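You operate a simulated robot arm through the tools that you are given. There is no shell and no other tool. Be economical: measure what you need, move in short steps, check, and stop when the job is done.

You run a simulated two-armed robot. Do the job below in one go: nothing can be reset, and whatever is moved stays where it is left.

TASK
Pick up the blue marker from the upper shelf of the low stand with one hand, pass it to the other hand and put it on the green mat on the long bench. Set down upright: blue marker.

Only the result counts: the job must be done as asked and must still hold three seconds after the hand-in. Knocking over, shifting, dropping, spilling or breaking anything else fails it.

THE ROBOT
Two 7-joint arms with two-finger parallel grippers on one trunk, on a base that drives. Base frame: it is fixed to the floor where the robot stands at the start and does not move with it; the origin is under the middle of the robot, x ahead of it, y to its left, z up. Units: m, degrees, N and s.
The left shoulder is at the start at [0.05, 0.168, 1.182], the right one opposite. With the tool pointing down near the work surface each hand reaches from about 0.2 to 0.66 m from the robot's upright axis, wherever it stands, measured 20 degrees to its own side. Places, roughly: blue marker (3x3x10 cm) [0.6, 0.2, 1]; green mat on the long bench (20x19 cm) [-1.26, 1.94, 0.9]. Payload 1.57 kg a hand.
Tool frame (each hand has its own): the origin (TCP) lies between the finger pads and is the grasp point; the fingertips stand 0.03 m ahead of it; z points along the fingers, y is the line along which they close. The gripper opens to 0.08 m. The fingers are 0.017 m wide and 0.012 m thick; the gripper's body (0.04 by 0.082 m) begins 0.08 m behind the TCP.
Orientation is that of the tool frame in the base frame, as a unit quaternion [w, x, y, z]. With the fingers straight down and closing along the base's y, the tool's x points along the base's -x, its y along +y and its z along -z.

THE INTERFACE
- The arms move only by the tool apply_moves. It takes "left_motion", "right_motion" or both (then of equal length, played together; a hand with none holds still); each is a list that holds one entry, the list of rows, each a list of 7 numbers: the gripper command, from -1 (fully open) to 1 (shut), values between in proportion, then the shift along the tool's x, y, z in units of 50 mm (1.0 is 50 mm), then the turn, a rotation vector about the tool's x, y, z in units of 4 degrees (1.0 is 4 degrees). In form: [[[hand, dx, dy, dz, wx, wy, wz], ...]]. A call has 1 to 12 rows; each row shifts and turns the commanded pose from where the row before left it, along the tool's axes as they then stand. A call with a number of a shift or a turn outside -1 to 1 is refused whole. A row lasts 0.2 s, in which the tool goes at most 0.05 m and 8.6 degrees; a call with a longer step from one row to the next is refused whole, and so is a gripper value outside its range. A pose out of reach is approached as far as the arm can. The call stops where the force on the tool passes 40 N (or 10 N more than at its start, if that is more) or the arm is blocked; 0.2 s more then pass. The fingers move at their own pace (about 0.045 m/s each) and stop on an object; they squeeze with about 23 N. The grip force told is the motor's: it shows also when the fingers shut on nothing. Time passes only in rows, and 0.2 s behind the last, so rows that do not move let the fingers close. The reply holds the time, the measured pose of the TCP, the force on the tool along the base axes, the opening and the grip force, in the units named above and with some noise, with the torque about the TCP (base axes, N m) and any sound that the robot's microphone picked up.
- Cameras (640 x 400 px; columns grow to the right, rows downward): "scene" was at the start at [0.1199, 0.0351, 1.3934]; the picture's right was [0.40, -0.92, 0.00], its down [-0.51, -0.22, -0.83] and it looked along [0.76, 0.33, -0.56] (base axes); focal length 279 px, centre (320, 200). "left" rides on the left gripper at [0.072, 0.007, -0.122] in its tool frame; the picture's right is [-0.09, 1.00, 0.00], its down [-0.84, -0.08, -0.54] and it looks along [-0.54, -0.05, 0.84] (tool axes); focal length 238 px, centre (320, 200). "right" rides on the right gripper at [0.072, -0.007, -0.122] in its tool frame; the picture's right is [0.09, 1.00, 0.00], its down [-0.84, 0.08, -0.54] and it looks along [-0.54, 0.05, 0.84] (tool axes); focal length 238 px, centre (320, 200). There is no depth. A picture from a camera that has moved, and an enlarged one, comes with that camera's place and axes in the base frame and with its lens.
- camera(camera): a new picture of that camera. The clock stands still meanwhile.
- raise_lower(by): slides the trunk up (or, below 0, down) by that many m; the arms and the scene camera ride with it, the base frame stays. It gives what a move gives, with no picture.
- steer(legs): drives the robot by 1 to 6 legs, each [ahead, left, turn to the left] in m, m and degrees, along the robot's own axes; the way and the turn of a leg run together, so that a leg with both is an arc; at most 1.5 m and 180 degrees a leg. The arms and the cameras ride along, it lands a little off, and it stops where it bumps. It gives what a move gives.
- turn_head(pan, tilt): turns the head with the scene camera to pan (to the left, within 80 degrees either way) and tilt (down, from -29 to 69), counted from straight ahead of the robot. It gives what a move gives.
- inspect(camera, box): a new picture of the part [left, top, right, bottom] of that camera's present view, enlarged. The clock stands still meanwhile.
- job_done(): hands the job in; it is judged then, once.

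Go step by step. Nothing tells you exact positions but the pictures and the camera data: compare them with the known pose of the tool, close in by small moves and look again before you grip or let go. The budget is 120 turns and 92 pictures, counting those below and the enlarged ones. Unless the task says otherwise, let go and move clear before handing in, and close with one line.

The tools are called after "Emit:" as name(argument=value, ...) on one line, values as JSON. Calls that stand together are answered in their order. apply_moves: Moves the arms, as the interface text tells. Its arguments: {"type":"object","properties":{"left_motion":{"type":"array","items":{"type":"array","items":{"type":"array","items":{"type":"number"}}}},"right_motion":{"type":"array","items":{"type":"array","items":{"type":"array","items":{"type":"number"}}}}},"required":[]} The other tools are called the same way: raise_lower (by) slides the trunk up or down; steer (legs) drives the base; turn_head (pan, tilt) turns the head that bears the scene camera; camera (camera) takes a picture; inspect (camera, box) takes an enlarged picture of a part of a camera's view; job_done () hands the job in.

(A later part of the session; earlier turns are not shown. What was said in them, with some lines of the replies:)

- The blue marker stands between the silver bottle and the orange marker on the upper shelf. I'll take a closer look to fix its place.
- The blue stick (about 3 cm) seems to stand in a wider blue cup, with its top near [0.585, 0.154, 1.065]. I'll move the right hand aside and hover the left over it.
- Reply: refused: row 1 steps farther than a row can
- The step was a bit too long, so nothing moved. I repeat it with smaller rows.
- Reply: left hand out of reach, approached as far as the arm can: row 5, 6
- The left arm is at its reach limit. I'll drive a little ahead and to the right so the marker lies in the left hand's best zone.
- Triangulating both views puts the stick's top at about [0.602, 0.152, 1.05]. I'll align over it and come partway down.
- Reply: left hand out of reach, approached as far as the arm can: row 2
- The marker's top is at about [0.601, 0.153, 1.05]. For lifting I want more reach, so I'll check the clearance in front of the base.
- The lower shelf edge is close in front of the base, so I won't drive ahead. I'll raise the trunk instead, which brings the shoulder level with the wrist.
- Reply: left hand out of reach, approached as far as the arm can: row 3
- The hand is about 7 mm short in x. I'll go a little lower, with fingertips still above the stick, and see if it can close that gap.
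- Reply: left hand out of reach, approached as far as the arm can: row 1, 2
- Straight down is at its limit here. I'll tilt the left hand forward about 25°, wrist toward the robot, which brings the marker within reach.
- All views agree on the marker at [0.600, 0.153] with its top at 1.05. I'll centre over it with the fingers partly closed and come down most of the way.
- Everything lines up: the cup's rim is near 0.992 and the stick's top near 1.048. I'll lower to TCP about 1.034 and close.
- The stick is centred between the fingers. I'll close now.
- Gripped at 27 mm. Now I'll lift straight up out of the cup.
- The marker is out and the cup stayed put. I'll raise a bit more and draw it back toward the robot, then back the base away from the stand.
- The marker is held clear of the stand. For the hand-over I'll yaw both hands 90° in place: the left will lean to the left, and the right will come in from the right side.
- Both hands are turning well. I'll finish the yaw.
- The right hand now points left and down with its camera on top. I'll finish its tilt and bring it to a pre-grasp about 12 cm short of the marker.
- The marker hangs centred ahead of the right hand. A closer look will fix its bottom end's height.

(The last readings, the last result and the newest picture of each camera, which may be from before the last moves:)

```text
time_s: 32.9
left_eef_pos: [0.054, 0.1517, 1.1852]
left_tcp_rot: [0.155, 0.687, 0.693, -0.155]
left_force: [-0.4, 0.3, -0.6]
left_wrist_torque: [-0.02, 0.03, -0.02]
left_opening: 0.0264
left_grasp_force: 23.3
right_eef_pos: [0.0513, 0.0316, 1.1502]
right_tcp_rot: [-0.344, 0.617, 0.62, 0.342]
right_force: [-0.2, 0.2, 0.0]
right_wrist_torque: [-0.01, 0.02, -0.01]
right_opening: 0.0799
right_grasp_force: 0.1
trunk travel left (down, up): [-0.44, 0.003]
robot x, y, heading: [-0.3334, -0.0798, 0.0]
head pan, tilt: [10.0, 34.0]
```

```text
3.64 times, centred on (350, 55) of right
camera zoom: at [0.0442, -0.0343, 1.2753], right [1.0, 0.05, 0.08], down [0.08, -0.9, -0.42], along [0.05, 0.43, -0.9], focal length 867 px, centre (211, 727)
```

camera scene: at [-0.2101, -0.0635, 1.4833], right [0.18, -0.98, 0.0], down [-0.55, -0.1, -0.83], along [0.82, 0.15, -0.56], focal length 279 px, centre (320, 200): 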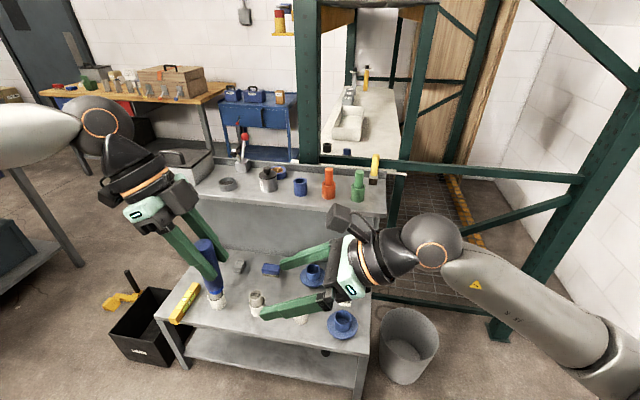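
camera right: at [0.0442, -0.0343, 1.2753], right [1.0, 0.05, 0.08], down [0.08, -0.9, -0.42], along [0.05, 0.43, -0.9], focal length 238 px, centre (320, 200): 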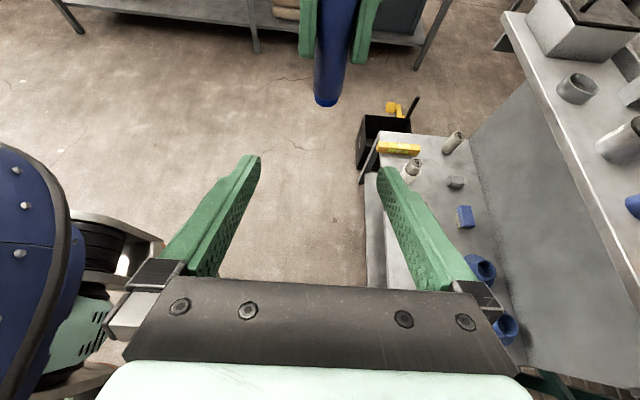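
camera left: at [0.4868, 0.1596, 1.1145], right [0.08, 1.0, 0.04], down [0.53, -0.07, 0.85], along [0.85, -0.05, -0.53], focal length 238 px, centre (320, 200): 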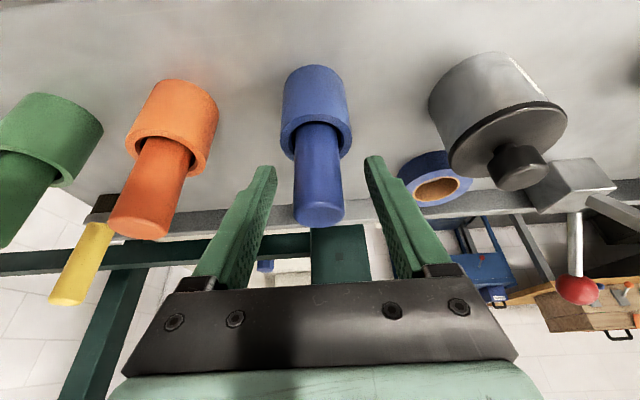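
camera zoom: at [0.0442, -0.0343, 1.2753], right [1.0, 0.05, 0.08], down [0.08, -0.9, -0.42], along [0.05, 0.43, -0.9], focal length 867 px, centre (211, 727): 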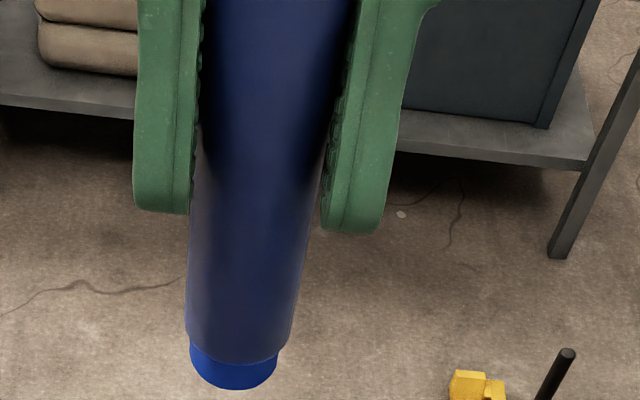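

The marker is vertical, its bottom at 1.10 and top at 1.204. I'll bring the right fingers around its lower part, about 2.5 cm above the bottom.

Emit:
apply_moves(right_motion=[[[-1, 0.17, 0.01, 0.46, 0, 0, 0], [-1, 0.17, 0.01, 0.46, 0, 0, 0], [-1, 0.17, 0.01, 0.46, 0, 0, 0], [-1, 0.17, 0.01, 0.46, 0, 0, 0], [-1, 0, 0, 0, 0, 0, 0]]])

Emit:
camera(camera="right")

Emit:
inspect(camera="scene", box=[120, 180, 360, 330])

```text
time_s: 34.1
left_eef_pos: [0.0539, 0.1515, 1.1843]
left_tcp_rot: [0.154, 0.688, 0.692, -0.155]
left_force: [0.1, 0.1, 0.3]
left_wrist_torque: [0.02, 0.01, 0.02]
left_opening: 0.0268
left_grasp_force: 23.2
right_eef_pos: [0.0521, 0.1272, 1.1314]
right_tcp_rot: [-0.344, 0.616, 0.62, 0.342]
right_force: [-0.3, -0.2, 1.1]
right_wrist_torque: [-0.02, -0.01, -0.03]
right_opening: 0.08
right_grasp_force: 0.1
trunk travel left (down, up): [-0.44, 0.003]
robot x, y, heading: [-0.3386, -0.0813, 0.2]
head pan, tilt: [10.0, 34.0]
```

```text
59 pictures are left
camera right: at [0.0456, 0.0606, 1.2562], right [1.0, 0.05, 0.08], down [0.08, -0.9, -0.42], along [0.05, 0.43, -0.9], focal length 238 px, centre (320, 200)
```

right: 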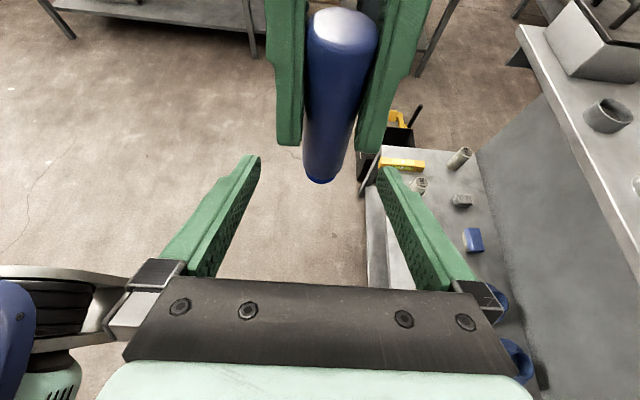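

```text
2.67 times, centred on (240, 255) of scene
camera zoom: at [-0.2103, -0.0646, 1.4833], right [0.18, -0.98, 0.0], down [-0.55, -0.1, -0.83], along [0.82, 0.15, -0.56], focal length 743 px, centre (533, 53)
```

zoom: 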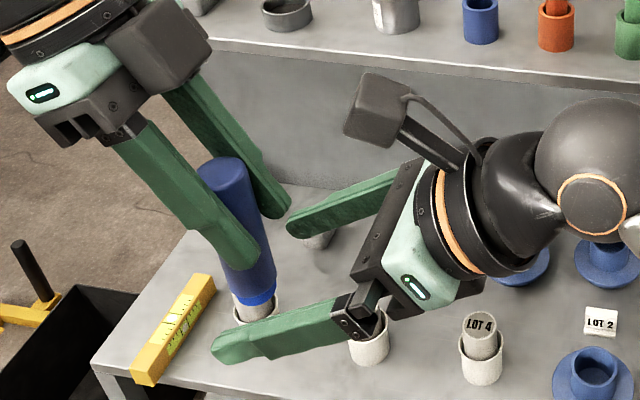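

Alignment is good. I'll take the last step and close the right hand on it.

Emit:
apply_moves(right_motion=[[[-1, 0.17, 0.03, 0.47, 0, 0, 0], [-1, 0, 0, 0, 0, 0, 0], [-0.3, 0, 0, 0, 0, 0, 0], [0.3, 0, 0, 0, 0, 0, 0], [1, 0, 0, 0, 0, 0, 0], [1, 0, 0, 0, 0, 0, 0], [1, 0, 0, 0, 0, 0, 0]]])

Emit:
camera(camera="right")

Emit:
inspect(camera="scene", box=[120, 180, 360, 330])

```text
time_s: 35.7
left_eef_pos: [0.0535, 0.1524, 1.1843]
left_tcp_rot: [0.155, 0.688, 0.692, -0.154]
left_force: [1.4, 0.2, 0.1]
left_wrist_torque: [0.01, -0.04, -0.02]
left_opening: 0.0265
left_grasp_force: 22.9
right_eef_pos: [0.0537, 0.1508, 1.1249]
right_tcp_rot: [-0.345, 0.616, 0.62, 0.342]
right_force: [-0.6, 0.8, 0.5]
right_wrist_torque: [-0.03, -0.01, -0.02]
right_opening: 0.0267
right_grasp_force: 23.1
trunk travel left (down, up): [-0.44, 0.003]
robot x, y, heading: [-0.3348, -0.0807, 0.3]
head pan, tilt: [10.0, 34.0]
```

```text
57 pictures are left
camera right: at [0.0469, 0.0851, 1.2509], right [1.0, 0.05, 0.08], down [0.08, -0.9, -0.42], along [0.05, 0.43, -0.9], focal length 238 px, centre (320, 200)
```

right: 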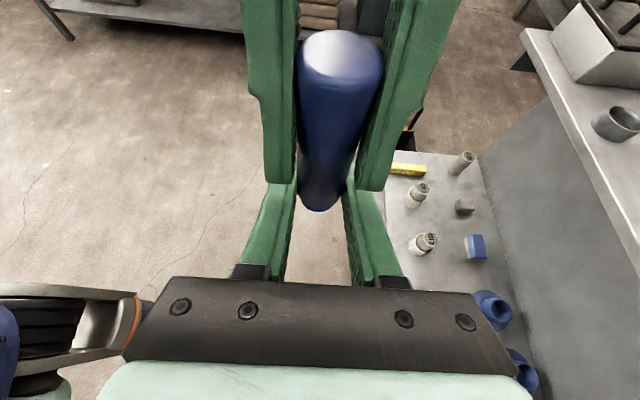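

```text
2.67 times, centred on (240, 255) of scene
camera zoom: at [-0.2103, -0.0643, 1.4833], right [0.18, -0.98, 0.0], down [-0.55, -0.1, -0.83], along [0.82, 0.15, -0.56], focal length 743 px, centre (533, 53)
```

zoom: 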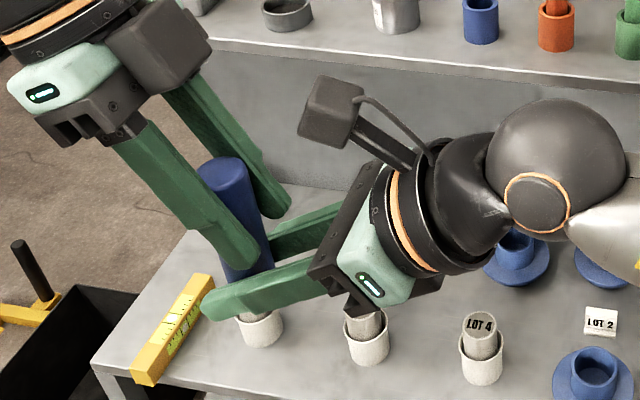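

Both hands hold the marker. I'll release the left hand and draw it back along its fingers.

Emit:
apply_moves(left_motion=[[[0.5, 0, 0, 0, 0, 0, 0], [0, 0, 0, 0, 0, 0, 0], [-0.5, 0, 0, 0, 0, 0, 0], [-0.5, 0, 0, 0, 0, 0, 0], [-0.5, 0, 0, -0.5, 0, 0, 0], [-0.5, 0, 0, -0.8, 0, 0, 0], [-0.5, 0, 0, -0.9, 0, 0, 0], [-0.5, 0.5, 0, -0.7, 0, 0, 0], [-0.5, 0.5, 0, -0.7, 0, 0, 0]]])

Emit:
camera(camera="right")

Emit:
inspect(camera="scene", box=[120, 180, 360, 330])

```text
time_s: 37.7
left_eef_pos: [0.0533, 0.2746, 1.3266]
left_tcp_rot: [0.155, 0.687, 0.692, -0.155]
left_force: [0.4, 0.2, -0.5]
left_wrist_torque: [0.0, 0.04, -0.03]
left_opening: 0.0602
left_grasp_force: 0.1
right_eef_pos: [0.0543, 0.1518, 1.1257]
right_tcp_rot: [-0.345, 0.616, 0.62, 0.342]
right_force: [0.2, -0.8, 0.2]
right_wrist_torque: [-0.02, 0.03, 0.02]
right_opening: 0.0265
right_grasp_force: 22.5
trunk travel left (down, up): [-0.44, 0.003]
robot x, y, heading: [-0.3383, -0.0821, 0.2]
head pan, tilt: [10.0, 34.0]
```

```text
55 pictures are left
camera right: at [0.0469, 0.0852, 1.2509], right [1.0, 0.05, 0.08], down [0.08, -0.9, -0.42], along [0.05, 0.43, -0.9], focal length 238 px, centre (320, 200)
```

right: 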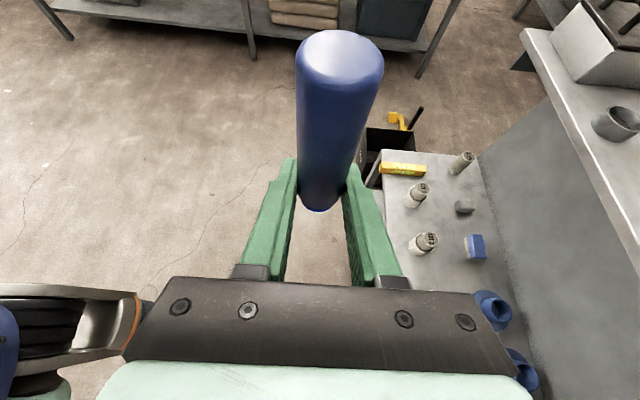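

```text
2.67 times, centred on (240, 255) of scene
camera zoom: at [-0.2104, -0.0641, 1.4833], right [0.18, -0.98, 0.0], down [-0.55, -0.1, -0.83], along [0.82, 0.15, -0.56], focal length 743 px, centre (533, 53)
```

zoom: 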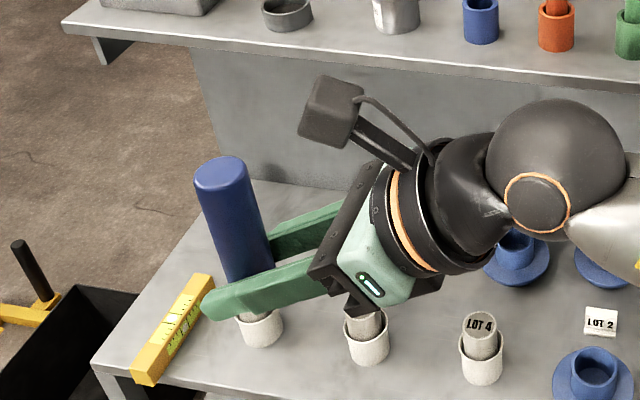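

The hand-over worked: the right hand alone holds the marker upright. Next I'll turn to face the long bench and look.

Emit:
steer(legs=[[-0.1, 0, 0], [0, 0, 90]])

Emit:
turn_head(pan=25, tilt=22)

Emit:
camera(camera="scene")

```text
time_s: 42.7
left_eef_pos: [-0.7894, 0.309, 1.3265]
left_tcp_rot: [0.219, -0.002, 0.976, -0.001]
left_force: [0.7, 1.2, -0.3]
left_wrist_torque: [0.01, 0.03, 0.02]
left_opening: 0.06
left_grasp_force: 0.0
right_eef_pos: [-0.6676, 0.3095, 1.1256]
right_tcp_rot: [-0.486, -0.002, 0.874, -0.001]
right_force: [-0.5, 0.6, 0.2]
right_wrist_torque: [-0.01, 0.03, 0.0]
right_opening: 0.0265
right_grasp_force: 23.3
trunk travel left (down, up): [-0.44, 0.003]
robot x, y, heading: [-0.433, -0.0783, 90.4]
head pan, tilt: [10.0, 34.0]
```

```text
time_s: 43.4
left_eef_pos: [-0.7903, 0.3082, 1.3257]
left_tcp_rot: [0.219, -0.002, 0.976, -0.001]
left_force: [-0.4, -0.5, 0.1]
left_wrist_torque: [-0.02, 0.01, 0.01]
left_opening: 0.06
left_grasp_force: 0.1
right_eef_pos: [-0.6666, 0.3088, 1.1264]
right_tcp_rot: [-0.486, -0.002, 0.874, -0.001]
right_force: [0.6, 0.3, -0.9]
right_wrist_torque: [-0.03, -0.02, -0.02]
right_opening: 0.0265
right_grasp_force: 23.1
trunk travel left (down, up): [-0.44, 0.003]
robot x, y, heading: [-0.4378, -0.079, 90.3]
head pan, tilt: [25.0, 22.0]
```

```text
53 pictures are left
camera scene: at [-0.4777, 0.043, 1.5023], right [0.91, 0.43, 0.0], down [0.16, -0.34, -0.93], along [-0.39, 0.84, -0.38], focal length 279 px, centre (320, 200)
```

scene: 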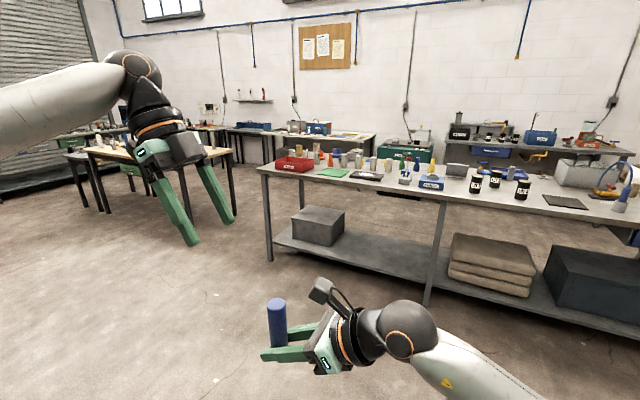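

The green mat lies near the bench's front edge at its left end. I'll enlarge it.

Emit:
inspect(camera="scene", box=[250, 130, 410, 230])

```text
4.00 times, centred on (330, 180) of scene
camera zoom: at [-0.4777, 0.043, 1.5023], right [0.91, 0.43, 0.0], down [0.16, -0.34, -0.93], along [-0.39, 0.84, -0.38], focal length 1115 px, centre (280, 280)
```

zoom: 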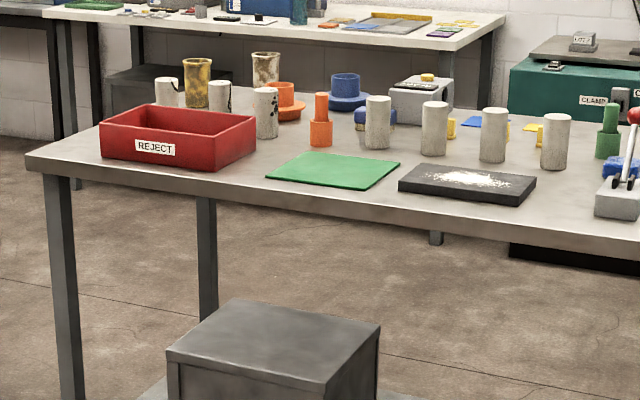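

The mat lies between the red REJECT tray and a low black plate, open to the front, so the right hand should come in pointing forward. I'll shift it to its own side and then yaw it 90° about the marker.

Emit:
apply_moves(right_motion=[[[1, -0.25, 0.08, -0.4, 0, 0, 0], [1, -0.5, 0.17, -0.8, 0, 0, 0], [1, -0.5, 0.17, -0.8, 0, 0, 0], [1, -0.5, 0.17, -0.8, 0, 0, 0], [1, -0.5, 0.17, -0.8, 0, 0, 0], [1, -0.5, 0.17, -0.8, 0, 0, 0], [1, -0.5, 0.17, -0.8, 0, 0, 0], [1, -0.25, 0.08, -0.4, 0, 0, 0]]])

Emit:
apply_moves(right_motion=[[[1, 0, 0, 0, -0.9, 0, 0.5625], [1, 0, 0, 0, -0.9, 0, 0.5625], [1, 0, 0, 0, -0.9, 0, 0.5625], [1, 0, 0, 0, -0.9, 0, 0.5625], [1, 0, 0, 0, -0.9, 0, 0.5625], [1, 0, 0, 0, -0.9, 0, 0.5625], [1, 0, 0, 0, -0.9, 0, 0.5625], [1, 0, 0, 0, -0.9, 0, 0.5625], [1, 0, 0, 0, -0.9, 0, 0.5625], [1, 0, 0, 0, -0.9, 0, 0.5625]]])

Emit:
camera(camera="right")

Emit:
camera(camera="scene")

```text
time_s: 45.2
left_eef_pos: [-0.7903, 0.3091, 1.326]
left_tcp_rot: [0.219, -0.002, 0.976, 0.0]
left_force: [0.6, -0.8, -1.2]
left_wrist_torque: [0.02, 0.0, -0.02]
left_opening: 0.0599
left_grasp_force: 0.0
right_eef_pos: [-0.3357, 0.3702, 1.1266]
right_tcp_rot: [-0.485, -0.002, 0.875, -0.001]
right_force: [0.5, 0.1, 0.7]
right_wrist_torque: [0.02, 0.0, 0.02]
right_opening: 0.0265
right_grasp_force: 23.1
trunk travel left (down, up): [-0.44, 0.003]
robot x, y, heading: [-0.439, -0.0764, 90.4]
head pan, tilt: [25.0, 22.0]
```

```text
time_s: 47.4
left_eef_pos: [-0.791, 0.3092, 1.3258]
left_tcp_rot: [0.219, -0.002, 0.976, 0.0]
left_force: [-0.2, 0.1, -0.2]
left_wrist_torque: [0.03, 0.0, 0.01]
left_opening: 0.0602
left_grasp_force: 0.0
right_eef_pos: [-0.3374, 0.369, 1.1266]
right_tcp_rot: [-0.453, 0.316, 0.815, 0.176]
right_force: [0.2, -0.9, 0.7]
right_wrist_torque: [0.01, 0.0, -0.01]
right_opening: 0.0268
right_grasp_force: 22.5
trunk travel left (down, up): [-0.44, 0.003]
robot x, y, heading: [-0.4366, -0.0805, 90.1]
head pan, tilt: [25.0, 22.0]
```

```text
51 pictures are left
camera right: at [-0.2937, 0.3205, 1.2506], right [0.64, 0.77, 0.08], down [0.72, -0.55, -0.42], along [-0.28, 0.33, -0.9], focal length 238 px, centre (320, 200)
```

right: 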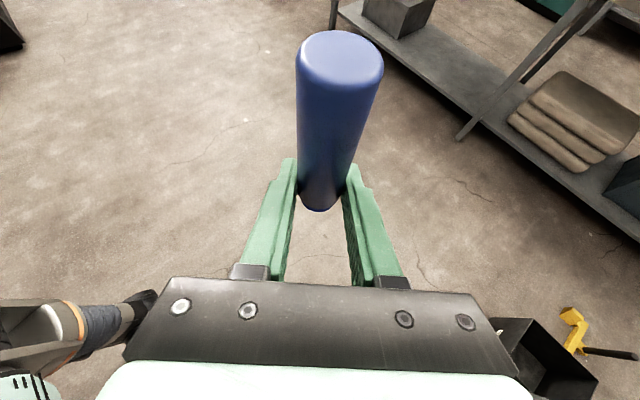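

```text
50 pictures are left
camera scene: at [-0.4778, 0.043, 1.5024], right [0.9, 0.43, 0.0], down [0.16, -0.34, -0.93], along [-0.4, 0.84, -0.37], focal length 279 px, centre (320, 200)
```

scene: 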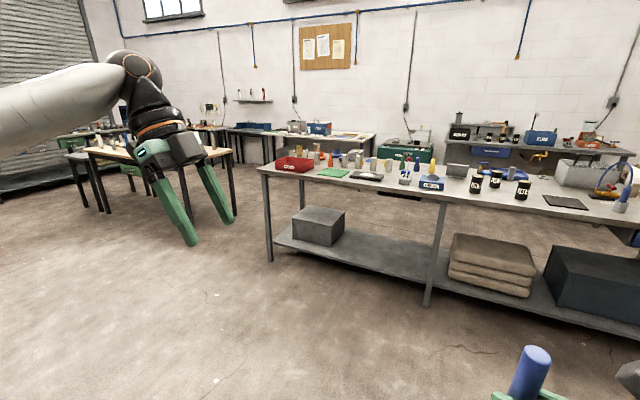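

The marker stays steady and upright. I'll finish the yaw and meanwhile draw the left arm in.

Emit:
apply_moves(right_motion=[[[1, 0, 0, 0, -0.9, 0, 0.5625], [1, 0, 0, 0, -0.9, 0, 0.5625], [1, 0, 0, 0, -0.9, 0, 0.5625], [1, 0, 0, 0, -0.9, 0, 0.5625], [1, 0, 0, 0, -0.9, 0, 0.5625], [1, 0, 0, 0, -0.9, 0, 0.5625], [1, 0, 0, 0, -0.9, 0, 0.5625], [1, 0, 0, 0, -0.9, 0, 0.5625], [1, 0, 0, 0, -0.9, 0, 0.5625], [1, 0, 0, 0, -0.9, 0, 0.5625], [1, 0, 0, 0, -0.9, 0, 0.5625]]])

Emit:
steer(legs=[[0.7, 0.6, 0]])

Emit:
turn_head(pan=12, tilt=34)

Emit:
camera(camera="scene")

```text
time_s: 49.8
left_eef_pos: [-0.7901, 0.3076, 1.3262]
left_tcp_rot: [0.219, -0.002, 0.976, 0.0]
left_force: [0.0, -0.4, -0.1]
left_wrist_torque: [0.03, -0.02, -0.01]
left_opening: 0.06
left_grasp_force: 0.1
right_eef_pos: [-0.3367, 0.3693, 1.1253]
right_tcp_rot: [-0.346, 0.613, 0.624, 0.34]
right_force: [0.6, 0.0, -0.3]
right_wrist_torque: [-0.01, 0.02, 0.02]
right_opening: 0.0265
right_grasp_force: 23.0
trunk travel left (down, up): [-0.44, 0.003]
robot x, y, heading: [-0.4366, -0.0839, 90.3]
head pan, tilt: [25.0, 22.0]
```

```text
time_s: 55.6
left_eef_pos: [-1.3941, 1.0103, 1.3265]
left_tcp_rot: [0.219, -0.002, 0.976, 0.001]
left_force: [-0.3, 0.3, -0.1]
left_wrist_torque: [-0.02, -0.01, 0.0]
left_opening: 0.0599
left_grasp_force: 0.1
right_eef_pos: [-0.9417, 1.0699, 1.1254]
right_tcp_rot: [-0.346, 0.613, 0.625, 0.339]
right_force: [1.0, 0.5, 0.3]
right_wrist_torque: [0.01, 0.03, 0.03]
right_opening: 0.0267
right_grasp_force: 22.7
trunk travel left (down, up): [-0.44, 0.003]
robot x, y, heading: [-1.0421, 0.6193, 90.3]
head pan, tilt: [25.0, 22.0]
```

```text
time_s: 56.3
left_eef_pos: [-1.3949, 1.0089, 1.3247]
left_tcp_rot: [0.219, -0.002, 0.976, -0.001]
left_force: [-0.4, 0.3, -0.1]
left_wrist_torque: [-0.02, -0.06, 0.02]
left_opening: 0.0601
left_grasp_force: 0.1
right_eef_pos: [-0.9414, 1.07, 1.1258]
right_tcp_rot: [-0.347, 0.612, 0.624, 0.339]
right_force: [-0.9, -0.2, 0.2]
right_wrist_torque: [0.01, 0.01, -0.02]
right_opening: 0.0268
right_grasp_force: 22.7
trunk travel left (down, up): [-0.44, 0.003]
robot x, y, heading: [-1.0442, 0.6193, 90.5]
head pan, tilt: [12.0, 34.0]
```

```text
49 pictures are left
camera scene: at [-1.0617, 0.7458, 1.4834], right [0.98, 0.21, 0.0], down [0.12, -0.55, -0.83], along [-0.18, 0.81, -0.56], focal length 279 px, centre (320, 200)
```

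scene: 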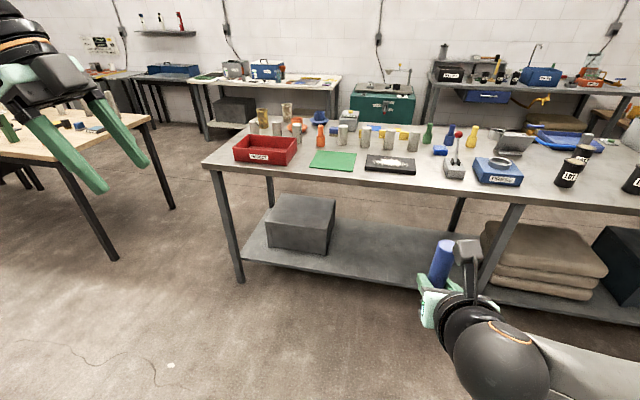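

The mat's centre is at about [-1.26, 1.935], matching the given place. I'll drive closer, holding the marker well above the bench.

Emit:
steer(legs=[[0.3, 0.32, 0], [0.32, 0, -0.4]])

Emit:
turn_head(pan=0, tilt=50)

Emit:
camera(camera="scene")

Emit:
camera(camera="right")

```text
time_s: 61.5
left_eef_pos: [-1.7123, 1.6375, 1.3255]
left_tcp_rot: [0.219, 0.002, 0.976, -0.001]
left_force: [0.2, -0.2, 0.7]
left_wrist_torque: [-0.03, 0.0, 0.0]
left_opening: 0.0599
left_grasp_force: 0.0
right_eef_pos: [-1.2597, 1.6937, 1.1258]
right_tcp_rot: [-0.344, 0.616, 0.621, 0.34]
right_force: [0.3, 0.6, -0.7]
right_wrist_torque: [0.0, -0.02, 0.02]
right_opening: 0.0265
right_grasp_force: 23.0
trunk travel left (down, up): [-0.44, 0.003]
robot x, y, heading: [-1.3596, 1.2454, 89.6]
head pan, tilt: [12.0, 34.0]
```

```text
time_s: 62.3
left_eef_pos: [-1.7107, 1.6384, 1.3257]
left_tcp_rot: [0.219, 0.002, 0.976, -0.001]
left_force: [-0.1, 0.4, 0.9]
left_wrist_torque: [-0.01, -0.01, 0.01]
left_opening: 0.0601
left_grasp_force: 0.0
right_eef_pos: [-1.2589, 1.6924, 1.1264]
right_tcp_rot: [-0.345, 0.616, 0.621, 0.341]
right_force: [-0.1, 0.1, -0.5]
right_wrist_torque: [-0.02, 0.01, 0.0]
right_opening: 0.0268
right_grasp_force: 23.3
trunk travel left (down, up): [-0.44, 0.003]
robot x, y, heading: [-1.3611, 1.2431, 89.9]
head pan, tilt: [0.0, 50.0]
```

```text
48 pictures are left
camera scene: at [-1.3633, 1.3603, 1.4601], right [1.0, -0.01, 0.0], down [0.0, -0.77, -0.64], along [0.0, 0.64, -0.77], focal length 279 px, centre (320, 200)
```

scene: 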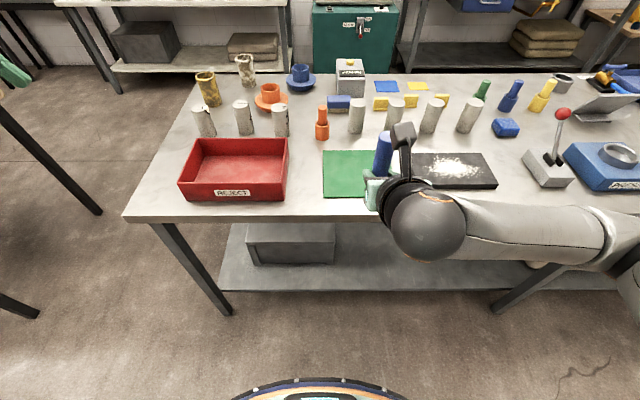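

```text
47 pictures are left
camera right: at [-1.2655, 1.6268, 1.2507], right [1.0, 0.06, 0.08], down [0.09, -0.9, -0.42], along [0.04, 0.43, -0.9], focal length 238 px, centre (320, 200)
```

right: 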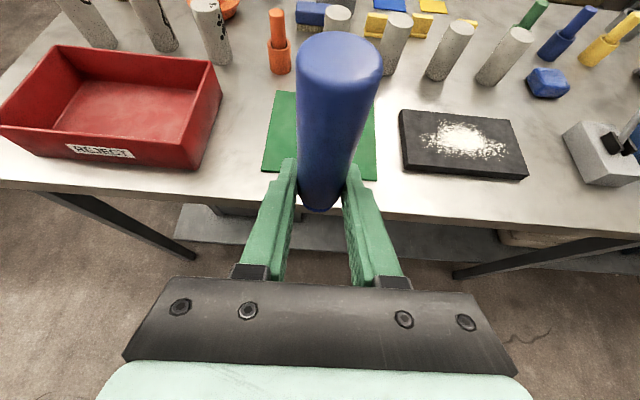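

The view is clear: mat centre at about [-1.262, 1.925], bench edge at y≈1.77. I'll extend the arm forward over the mat, still high, and check the elbow.

Emit:
apply_moves(right_motion=[[[1, 0.4, 0, 0.64, 0, 0, 0], [1, 0.4, 0, 0.64, 0, 0, 0], [1, 0.4, 0, 0.64, 0, 0, 0], [1, 0.4, 0, 0.64, 0, 0, 0], [1, 0.4, 0, 0.64, 0, 0, 0], [1, 0.4, 0, 0.64, 0, 0, 0], [1, 0, 0, 0, 0, 0, 0]]])

Emit:
camera(camera="scene")

Emit:
camera(camera="right")

```text
time_s: 63.9
left_eef_pos: [-1.7121, 1.6366, 1.3265]
left_tcp_rot: [0.219, 0.002, 0.976, 0.001]
left_force: [-0.8, -0.1, -1.1]
left_wrist_torque: [-0.01, 0.01, 0.01]
left_opening: 0.0598
left_grasp_force: 0.1
right_eef_pos: [-1.2615, 1.9195, 1.128]
right_tcp_rot: [-0.345, 0.615, 0.621, 0.341]
right_force: [-0.2, 0.2, -0.8]
right_wrist_torque: [0.02, -0.02, 0.04]
right_opening: 0.0266
right_grasp_force: 23.2
trunk travel left (down, up): [-0.44, 0.003]
robot x, y, heading: [-1.3619, 1.2426, 89.7]
head pan, tilt: [0.0, 50.0]
```

```text
46 pictures are left
camera scene: at [-1.363, 1.3601, 1.4601], right [1.0, -0.01, 0.0], down [0.0, -0.77, -0.64], along [0.0, 0.64, -0.77], focal length 279 px, centre (320, 200)
```

scene: 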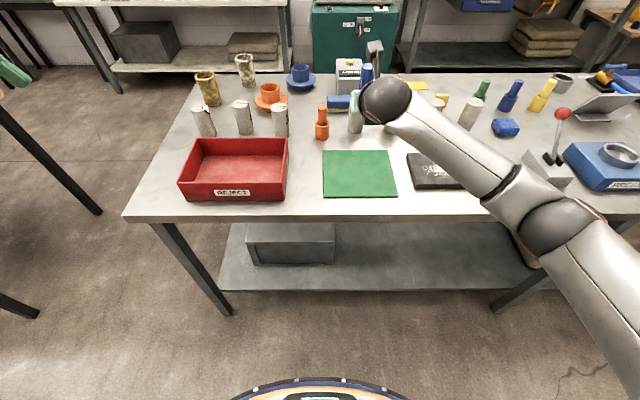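

```text
45 pictures are left
camera right: at [-1.2678, 1.853, 1.2515], right [1.0, 0.06, 0.08], down [0.09, -0.9, -0.42], along [0.04, 0.43, -0.9], focal length 238 px, centre (320, 200)
```

right: 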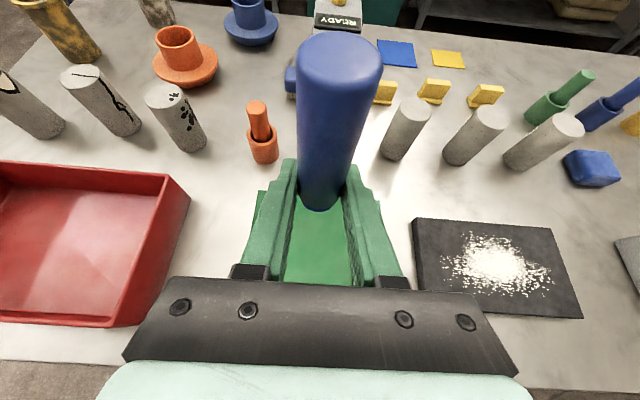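

Mat centre refined to [-1.26, 1.93]. I'll lower most of the way and check with the left wrist camera, which looks at the hand from the side.

Emit:
apply_moves(right_motion=[[[1, 0.106, 0.03, 0.17, 0, 0, 0], [1, -0.5, 0, 0.313, 0, 0, 0], [1, -0.5, 0, 0.313, 0, 0, 0], [1, -0.5, 0, 0.313, 0, 0, 0], [1, -0.5, 0, 0.313, 0, 0, 0], [1, 0, 0, 0, 0, 0, 0]]])

Emit:
camera(camera="left")

Emit:
camera(camera="scene")

```text
time_s: 65.3
left_eef_pos: [-1.7124, 1.6355, 1.3262]
left_tcp_rot: [0.218, 0.002, 0.976, -0.001]
left_force: [0.7, 1.1, -0.4]
left_wrist_torque: [-0.01, 0.0, -0.02]
left_opening: 0.06
left_grasp_force: 0.1
right_eef_pos: [-1.2607, 1.93, 1.0072]
right_tcp_rot: [-0.345, 0.616, 0.62, 0.342]
right_force: [-0.4, 0.6, -0.2]
right_wrist_torque: [0.01, -0.02, -0.02]
right_opening: 0.0266
right_grasp_force: 23.1
trunk travel left (down, up): [-0.44, 0.003]
robot x, y, heading: [-1.3658, 1.2415, 89.7]
head pan, tilt: [0.0, 50.0]
```

```text
44 pictures are left
camera left: at [-1.8308, 1.6437, 1.4054], right [0.09, 1.0, 0.04], down [0.52, -0.08, 0.85], along [0.85, -0.05, -0.53], focal length 238 px, centre (320, 200)
```

left: 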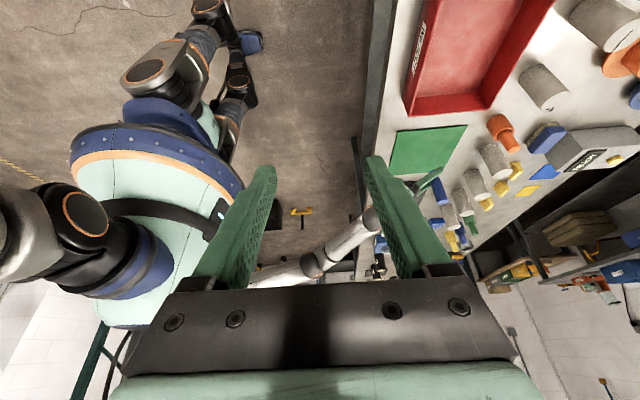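

```text
43 pictures are left
camera scene: at [-1.3632, 1.3603, 1.4601], right [1.0, -0.01, 0.0], down [0.0, -0.77, -0.64], along [0.0, 0.64, -0.77], focal length 279 px, centre (320, 200)
```

scene: 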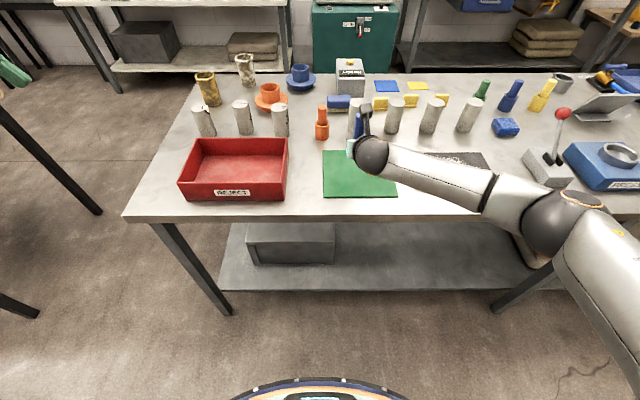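

The left finger blocks the view, so I'll move the left hand forward and lower, well clear of everything, to see the marker's bottom side-on.

Emit:
apply_moves(left_motion=[[[-1, 0.2, 0.8, 0.43, 0, 0, 0], [-1, 0.2, 0.8, 0.43, 0, 0, 0], [-1, 0.2, 0.8, 0.43, 0, 0, 0], [-1, 0.2, 0.8, 0.43, 0, 0, 0], [-1, 0.2, 0.8, 0.43, 0, 0, 0], [-1, 0, 0, 0, 0, 0, 0]]])

Emit:
camera(camera="left")

```text
time_s: 66.7
left_eef_pos: [-1.7063, 1.8114, 1.2035]
left_tcp_rot: [0.219, 0.003, 0.976, -0.001]
left_force: [0.0, -0.1, -0.1]
left_wrist_torque: [0.0, 0.03, 0.04]
left_opening: 0.0799
left_grasp_force: 0.1
left hand out of reach, approached as far as the arm can: row 5
right_eef_pos: [-1.2609, 1.929, 1.0075]
right_tcp_rot: [-0.344, 0.616, 0.621, 0.341]
right_force: [0.7, -0.3, 0.0]
right_wrist_torque: [0.02, -0.02, 0.01]
right_opening: 0.0268
right_grasp_force: 23.5
trunk travel left (down, up): [-0.44, 0.003]
robot x, y, heading: [-1.3642, 1.2474, 89.6]
head pan, tilt: [0.0, 50.0]
```

```text
42 pictures are left
camera left: at [-1.8243, 1.8197, 1.2835], right [0.09, 1.0, 0.04], down [0.52, -0.08, 0.85], along [0.85, -0.05, -0.53], focal length 238 px, centre (320, 200)
```

left: 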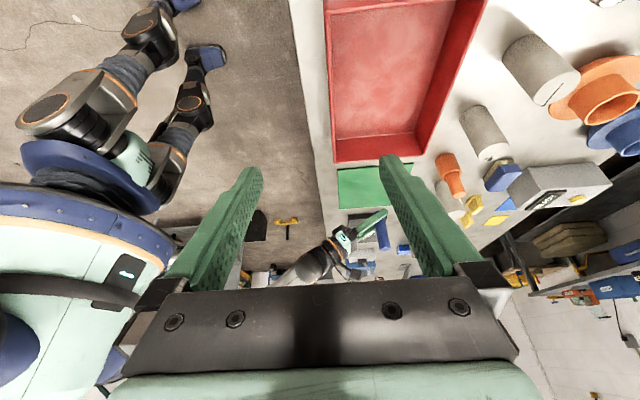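

The marker is now visible side-on (this camera's picture is upside down). I'll enlarge it.

Emit:
inspect(camera="left", box=[325, 170, 421, 270])

```text
4.00 times, centred on (373, 220) of left
camera zoom: at [-1.8243, 1.8197, 1.2835], right [0.09, 1.0, 0.04], down [0.52, -0.08, 0.85], along [0.85, -0.05, -0.53], focal length 953 px, centre (108, 120)
```

zoom: 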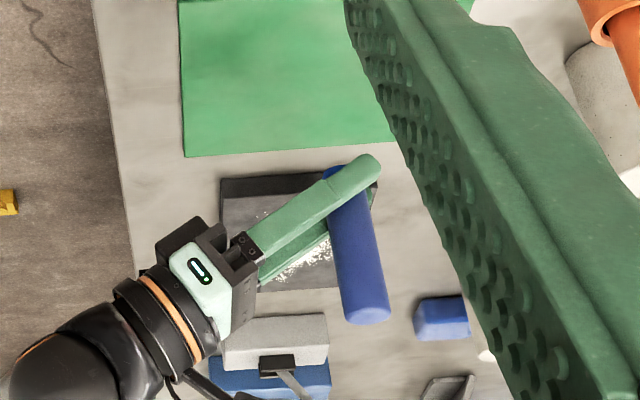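

The marker's bottom and the fingertips' lowest corners are nearly level, so I'll lower gently until light contact. I'll go down 7 cm first and look again.

Emit:
apply_moves(right_motion=[[[1, -0.34, 0, 0.212, 0, 0, 0], [1, -0.34, 0, 0.212, 0, 0, 0], [1, -0.34, 0, 0.212, 0, 0, 0], [1, -0.168, 0, 0.105, 0, 0, 0], [1, 0, 0, 0, 0, 0, 0]]])

Emit:
inspect(camera="left", box=[320, 150, 416, 250])

Emit:
camera(camera="right")

```text
time_s: 67.9
left_eef_pos: [-1.7056, 1.8122, 1.2044]
left_tcp_rot: [0.219, 0.002, 0.976, -0.001]
left_force: [-0.2, -0.9, 0.3]
left_wrist_torque: [0.01, 0.0, 0.0]
left_opening: 0.0801
left_grasp_force: 0.1
right_eef_pos: [-1.2591, 1.9293, 0.938]
right_tcp_rot: [-0.345, 0.616, 0.621, 0.341]
right_force: [-0.3, 0.0, 0.4]
right_wrist_torque: [-0.01, 0.0, -0.02]
right_opening: 0.0268
right_grasp_force: 22.6
trunk travel left (down, up): [-0.44, 0.003]
robot x, y, heading: [-1.3603, 1.2418, 89.6]
head pan, tilt: [0.0, 50.0]
```

```text
4.00 times, centred on (368, 200) of left
camera zoom: at [-1.8248, 1.8192, 1.2839], right [0.09, 1.0, 0.04], down [0.52, -0.08, 0.85], along [0.85, -0.05, -0.53], focal length 953 px, centre (128, 200)
```

zoom: 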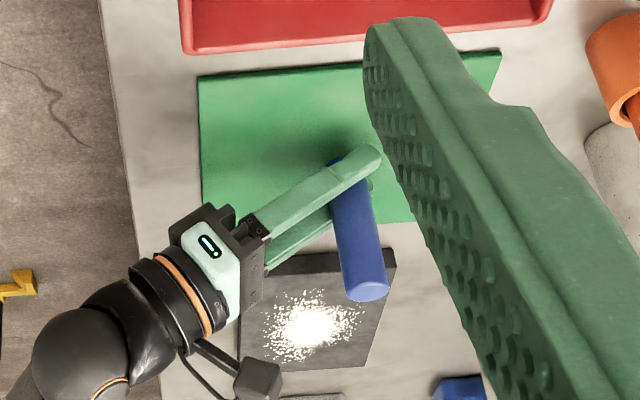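

```text
39 pictures are left
camera right: at [-1.2663, 1.8638, 1.0625], right [1.0, 0.06, 0.08], down [0.09, -0.9, -0.42], along [0.04, 0.43, -0.9], focal length 238 px, centre (320, 200)
```

right: 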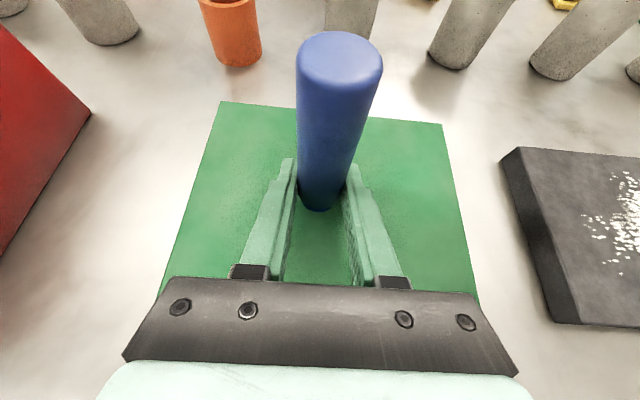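

The marker hangs just above the middle of the mat. Now small downward steps while watching the force.

Emit:
apply_moves(right_motion=[[[1, -0.051, 0, 0.032, 0, 0, 0], [1, -0.051, 0, 0.032, 0, 0, 0], [1, 0, 0, 0, 0, 0, 0]]])

Emit:
apply_moves(right_motion=[[[1, -0.051, 0, 0.032, 0, 0, 0], [1, 0, 0, 0, 0, 0, 0]]])

Emit:
inspect(camera="left", box=[320, 150, 416, 250])

```text
time_s: 68.7
left_eef_pos: [-1.7063, 1.8116, 1.2039]
left_tcp_rot: [0.219, 0.003, 0.976, -0.001]
left_force: [-0.3, -0.5, 0.5]
left_wrist_torque: [0.03, 0.02, -0.02]
left_opening: 0.0801
left_grasp_force: 0.1
right_eef_pos: [-1.2597, 1.9294, 0.931]
right_tcp_rot: [-0.345, 0.616, 0.621, 0.341]
right_force: [-0.7, 0.1, 0.2]
right_wrist_torque: [-0.01, 0.0, -0.02]
right_opening: 0.0268
right_grasp_force: 22.8
trunk travel left (down, up): [-0.44, 0.003]
robot x, y, heading: [-1.3621, 1.2463, 89.5]
head pan, tilt: [0.0, 50.0]
```

```text
time_s: 69.3
left_eef_pos: [-1.7063, 1.8123, 1.2044]
left_tcp_rot: [0.219, 0.002, 0.976, -0.001]
left_force: [-0.3, -0.5, -0.4]
left_wrist_torque: [-0.01, 0.0, 0.02]
left_opening: 0.0801
left_grasp_force: 0.0
right_eef_pos: [-1.2611, 1.9297, 0.9286]
right_tcp_rot: [-0.345, 0.615, 0.621, 0.341]
right_force: [-0.1, 0.6, 0.4]
right_wrist_torque: [0.03, -0.02, -0.01]
right_opening: 0.0267
right_grasp_force: 22.9
trunk travel left (down, up): [-0.44, 0.003]
robot x, y, heading: [-1.3617, 1.2404, 89.6]
head pan, tilt: [0.0, 50.0]
```

```text
4.00 times, centred on (368, 200) of left
camera zoom: at [-1.8248, 1.8191, 1.284], right [0.09, 1.0, 0.04], down [0.52, -0.08, 0.85], along [0.85, -0.05, -0.53], focal length 953 px, centre (128, 200)
```

zoom: 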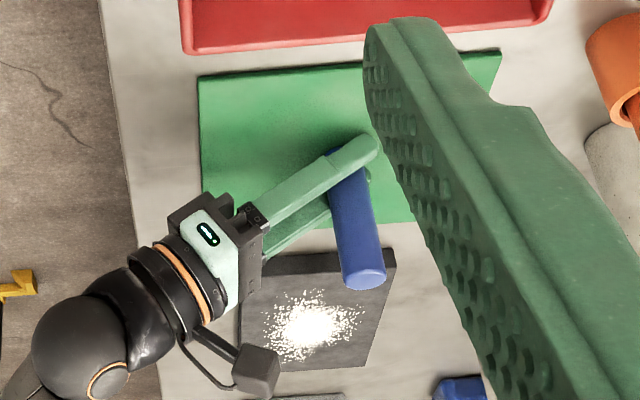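

Still free of contact. I'll keep going in 2–3 mm steps.

Emit:
apply_moves(right_motion=[[[1, -0.051, 0, 0.032, 0, 0, 0], [1, 0, 0, 0, 0, 0, 0]]])

Emit:
apply_moves(right_motion=[[[1, -0.034, 0, 0.021, 0, 0, 0], [1, 0, 0, 0, 0, 0, 0]]])

```text
time_s: 69.9
left_eef_pos: [-1.7069, 1.8103, 1.2061]
left_tcp_rot: [0.219, 0.003, 0.976, 0.0]
left_force: [-0.6, 0.1, -0.1]
left_wrist_torque: [-0.01, -0.01, 0.0]
left_opening: 0.0799
left_grasp_force: 0.0
right_eef_pos: [-1.2601, 1.9302, 0.9298]
right_tcp_rot: [-0.346, 0.614, 0.621, 0.343]
right_force: [2.3, -2.4, 12.1]
right_wrist_torque: [0.22, -0.08, 0.05]
right_opening: 0.0268
right_grasp_force: 22.8
trunk travel left (down, up): [-0.44, 0.003]
robot x, y, heading: [-1.361, 1.2401, 89.6]
head pan, tilt: [0.0, 50.0]
```

```text
time_s: 70.5
left_eef_pos: [-1.7066, 1.8088, 1.2051]
left_tcp_rot: [0.22, 0.003, 0.976, 0.0]
left_force: [-0.2, 0.1, 0.6]
left_wrist_torque: [0.02, 0.01, 0.05]
left_opening: 0.0802
left_grasp_force: 0.1
right_eef_pos: [-1.2606, 1.93, 0.9299]
right_tcp_rot: [-0.347, 0.615, 0.619, 0.344]
right_force: [2.5, -1.2, 21.3]
right_wrist_torque: [0.44, -0.11, 0.12]
right_opening: 0.0266
right_grasp_force: 22.6
trunk travel left (down, up): [-0.44, 0.003]
robot x, y, heading: [-1.3641, 1.243, 89.8]
head pan, tilt: [0.0, 50.0]
```

Contact came at TCP≈0.929. I'll ease back to take the load off and look at the gap below the marker.

Emit:
apply_moves(right_motion=[[[1, 0.06, 0, -0.037, 0, 0, 0], [1, 0, 0, 0, 0, 0, 0]]])

Emit:
inspect(camera="left", box=[355, 170, 395, 210])

Emit:
inspect(camera="scene", box=[320, 120, 400, 200])

```text
time_s: 71.1
left_eef_pos: [-1.7069, 1.8108, 1.2052]
left_tcp_rot: [0.219, 0.002, 0.976, 0.001]
left_force: [-0.3, 0.2, 0.2]
left_wrist_torque: [-0.01, 0.0, -0.02]
left_opening: 0.0801
left_grasp_force: 0.1
right_eef_pos: [-1.2608, 1.9295, 0.9291]
right_tcp_rot: [-0.345, 0.615, 0.621, 0.342]
right_force: [1.3, 5.1, 12.6]
right_wrist_torque: [0.4, -0.07, -0.02]
right_opening: 0.0266
right_grasp_force: 23.7
trunk travel left (down, up): [-0.44, 0.003]
robot x, y, heading: [-1.3601, 1.243, 89.5]
head pan, tilt: [0.0, 50.0]
```

```text
10.00 times, centred on (375, 190) of left
camera zoom: at [-1.8249, 1.8183, 1.2844], right [0.09, 1.0, 0.04], down [0.52, -0.08, 0.85], along [0.85, -0.05, -0.53], focal length 2384 px, centre (-230, 300)
```

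zoom: 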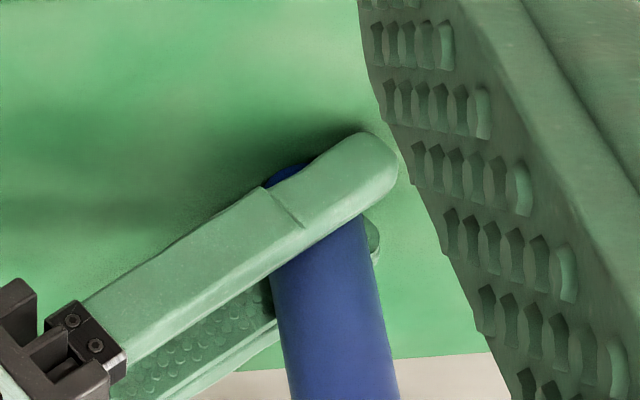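

```text
5.00 times, centred on (360, 160) of scene
camera zoom: at [-1.3634, 1.3593, 1.4601], right [1.0, -0.01, 0.0], down [0.0, -0.77, -0.64], along [0.0, 0.64, -0.77], focal length 1393 px, centre (120, 400)
```

zoom: 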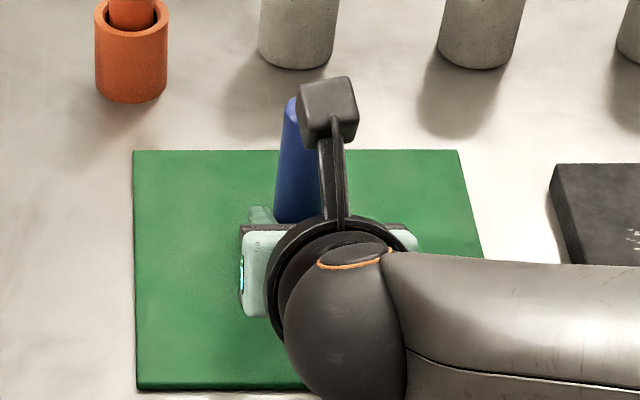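

The fingertips touch the mat and the marker's foot is only about 2 mm above it. I'll raise a hair to zero the load, then open and let it settle.

Emit:
apply_moves(right_motion=[[[1, 0.03, 0, -0.019, 0, 0, 0], [1, 0, 0, 0, 0, 0, 0], [1, 0, 0, 0, 0, 0, 0]]])

```text
time_s: 71.9
left_eef_pos: [-1.7082, 1.8122, 1.205]
left_tcp_rot: [0.219, 0.002, 0.976, 0.0]
left_force: [0.6, -0.3, -0.2]
left_wrist_torque: [0.0, -0.02, 0.0]
left_opening: 0.0798
left_grasp_force: 0.0
right_eef_pos: [-1.2594, 1.9281, 0.9294]
right_tcp_rot: [-0.344, 0.616, 0.621, 0.342]
right_force: [1.1, 2.2, 7.4]
right_wrist_torque: [0.22, -0.16, 0.01]
right_opening: 0.0266
right_grasp_force: 23.1
trunk travel left (down, up): [-0.44, 0.003]
robot x, y, heading: [-1.3641, 1.2424, 89.6]
head pan, tilt: [0.0, 50.0]
```

Emit:
apply_moves(right_motion=[[[1, 0.024, 0, -0.015, 0, 0, 0], [1, 0, 0, 0, 0, 0, 0]]])

```text
time_s: 72.5
left_eef_pos: [-1.7063, 1.8113, 1.2049]
left_tcp_rot: [0.219, 0.001, 0.976, -0.001]
left_force: [-0.7, 1.0, 0.2]
left_wrist_torque: [0.01, -0.03, 0.05]
left_opening: 0.0799
left_grasp_force: 0.1
right_eef_pos: [-1.2599, 1.929, 0.9292]
right_tcp_rot: [-0.345, 0.616, 0.622, 0.34]
right_force: [0.6, 0.3, 2.4]
right_wrist_torque: [0.02, -0.06, -0.01]
right_opening: 0.0266
right_grasp_force: 22.9
trunk travel left (down, up): [-0.44, 0.003]
robot x, y, heading: [-1.3626, 1.2478, 89.7]
head pan, tilt: [0.0, 50.0]
```

Load is nearly zero. I'll open the right hand.

Emit:
apply_moves(right_motion=[[[0.2, 0, 0, 0, 0, 0, 0], [0, 0, 0, 0, 0, 0, 0], [-0.3, 0, 0, 0, 0, 0, 0], [-0.6, 0, 0, 0, 0, 0, 0], [-0.6, 0, 0, 0, 0, 0, 0]]])

Emit:
camera(camera="right")

Emit:
inspect(camera="left", box=[340, 160, 404, 224])

```text
time_s: 73.7
left_eef_pos: [-1.7064, 1.8118, 1.2048]
left_tcp_rot: [0.22, 0.002, 0.976, 0.0]
left_force: [0.1, -0.1, 0.0]
left_wrist_torque: [0.0, 0.05, 0.03]
left_opening: 0.08
left_grasp_force: 0.0
right_eef_pos: [-1.2599, 1.9298, 0.9313]
right_tcp_rot: [-0.345, 0.616, 0.621, 0.341]
right_force: [-0.5, -0.2, 0.2]
right_wrist_torque: [0.0, -0.02, 0.02]
right_opening: 0.0636
right_grasp_force: 0.1
trunk travel left (down, up): [-0.44, 0.003]
robot x, y, heading: [-1.3614, 1.2437, 89.7]
head pan, tilt: [0.0, 50.0]
```

```text
35 pictures are left
camera right: at [-1.2665, 1.8639, 1.0553], right [1.0, 0.06, 0.08], down [0.09, -0.9, -0.42], along [0.04, 0.43, -0.9], focal length 238 px, centre (320, 200)
```

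right: 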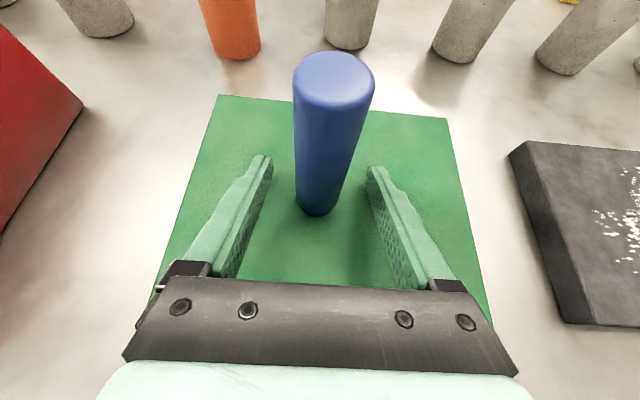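

```text
6.25 times, centred on (372, 192) of left
camera zoom: at [-1.8248, 1.8192, 1.2839], right [0.09, 1.0, 0.04], down [0.52, -0.08, 0.85], along [0.85, -0.05, -0.53], focal length 1490 px, centre (-5, 250)
```

zoom: 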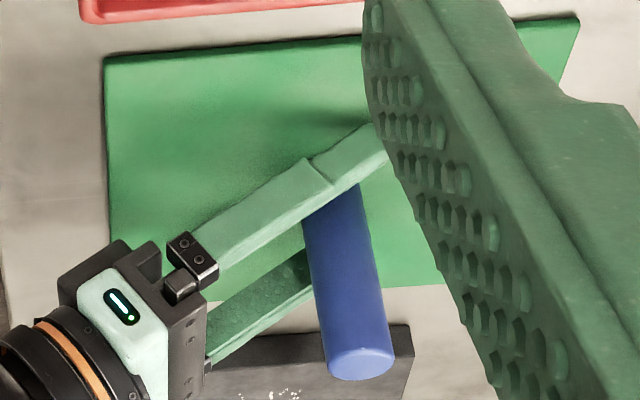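

The marker stands upright on the mat. I'll withdraw the right hand straight back along its fingers.

Emit:
apply_moves(right_motion=[[[-0.6, 0, 0, -0.4, 0, 0, 0], [-0.6, 0, 0, -0.6, 0, 0, 0], [-0.6, 0, 0, -0.8, 0, 0, 0], [-0.6, 0, 0, -0.8, 0, 0, 0], [-0.6, 0, 0, -0.8, 0, 0, 0], [-0.6, 0, 0, -0.8, 0, 0, 0], [-0.6, 0, 0, 0, 0, 0, 0]]])

Emit:
camera(camera="right")

Emit:
camera(camera="scene")

```text
time_s: 75.3
left_eef_pos: [-1.7061, 1.8115, 1.2036]
left_tcp_rot: [0.218, 0.002, 0.976, -0.001]
left_force: [0.4, -0.5, 0.4]
left_wrist_torque: [0.0, -0.02, -0.02]
left_opening: 0.08
left_grasp_force: 0.1
right_eef_pos: [-1.2584, 1.7516, 1.0434]
right_tcp_rot: [-0.345, 0.615, 0.622, 0.34]
right_force: [0.1, -0.6, 0.6]
right_wrist_torque: [0.0, 0.02, -0.01]
right_opening: 0.064
right_grasp_force: 0.0
trunk travel left (down, up): [-0.44, 0.003]
robot x, y, heading: [-1.3641, 1.243, 89.2]
head pan, tilt: [0.0, 50.0]
```

```text
33 pictures are left
camera right: at [-1.2641, 1.6853, 1.1687], right [1.0, 0.06, 0.08], down [0.08, -0.9, -0.42], along [0.05, 0.43, -0.9], focal length 238 px, centre (320, 200)
```

right: 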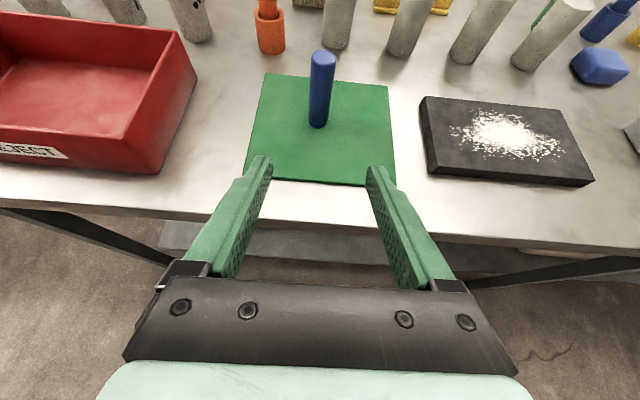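

```text
32 pictures are left
camera scene: at [-1.3634, 1.3606, 1.46], right [1.0, -0.01, 0.0], down [0.0, -0.77, -0.64], along [0.0, 0.64, -0.77], focal length 279 px, centre (320, 200)
```

scene: 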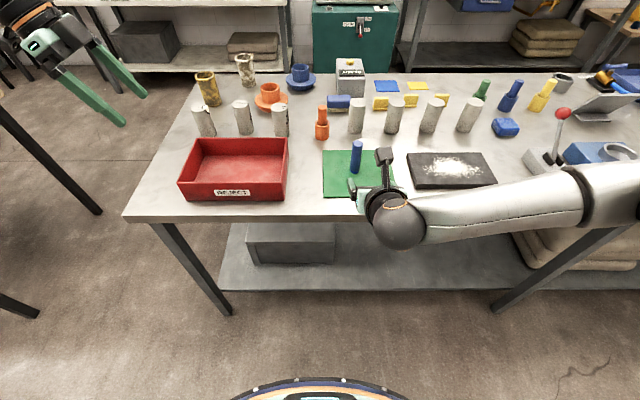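

The marker stands upright in the middle of the green mat, both hands are clear, and nothing else on the bench has moved. I'm handing in.

Emit:
job_done()

```text
The job is handed in.
```

The blue marker was lifted from its cup on the stand with the left hand, passed to the right, and set upright in the middle of the green mat. Nothing else appeared to move.
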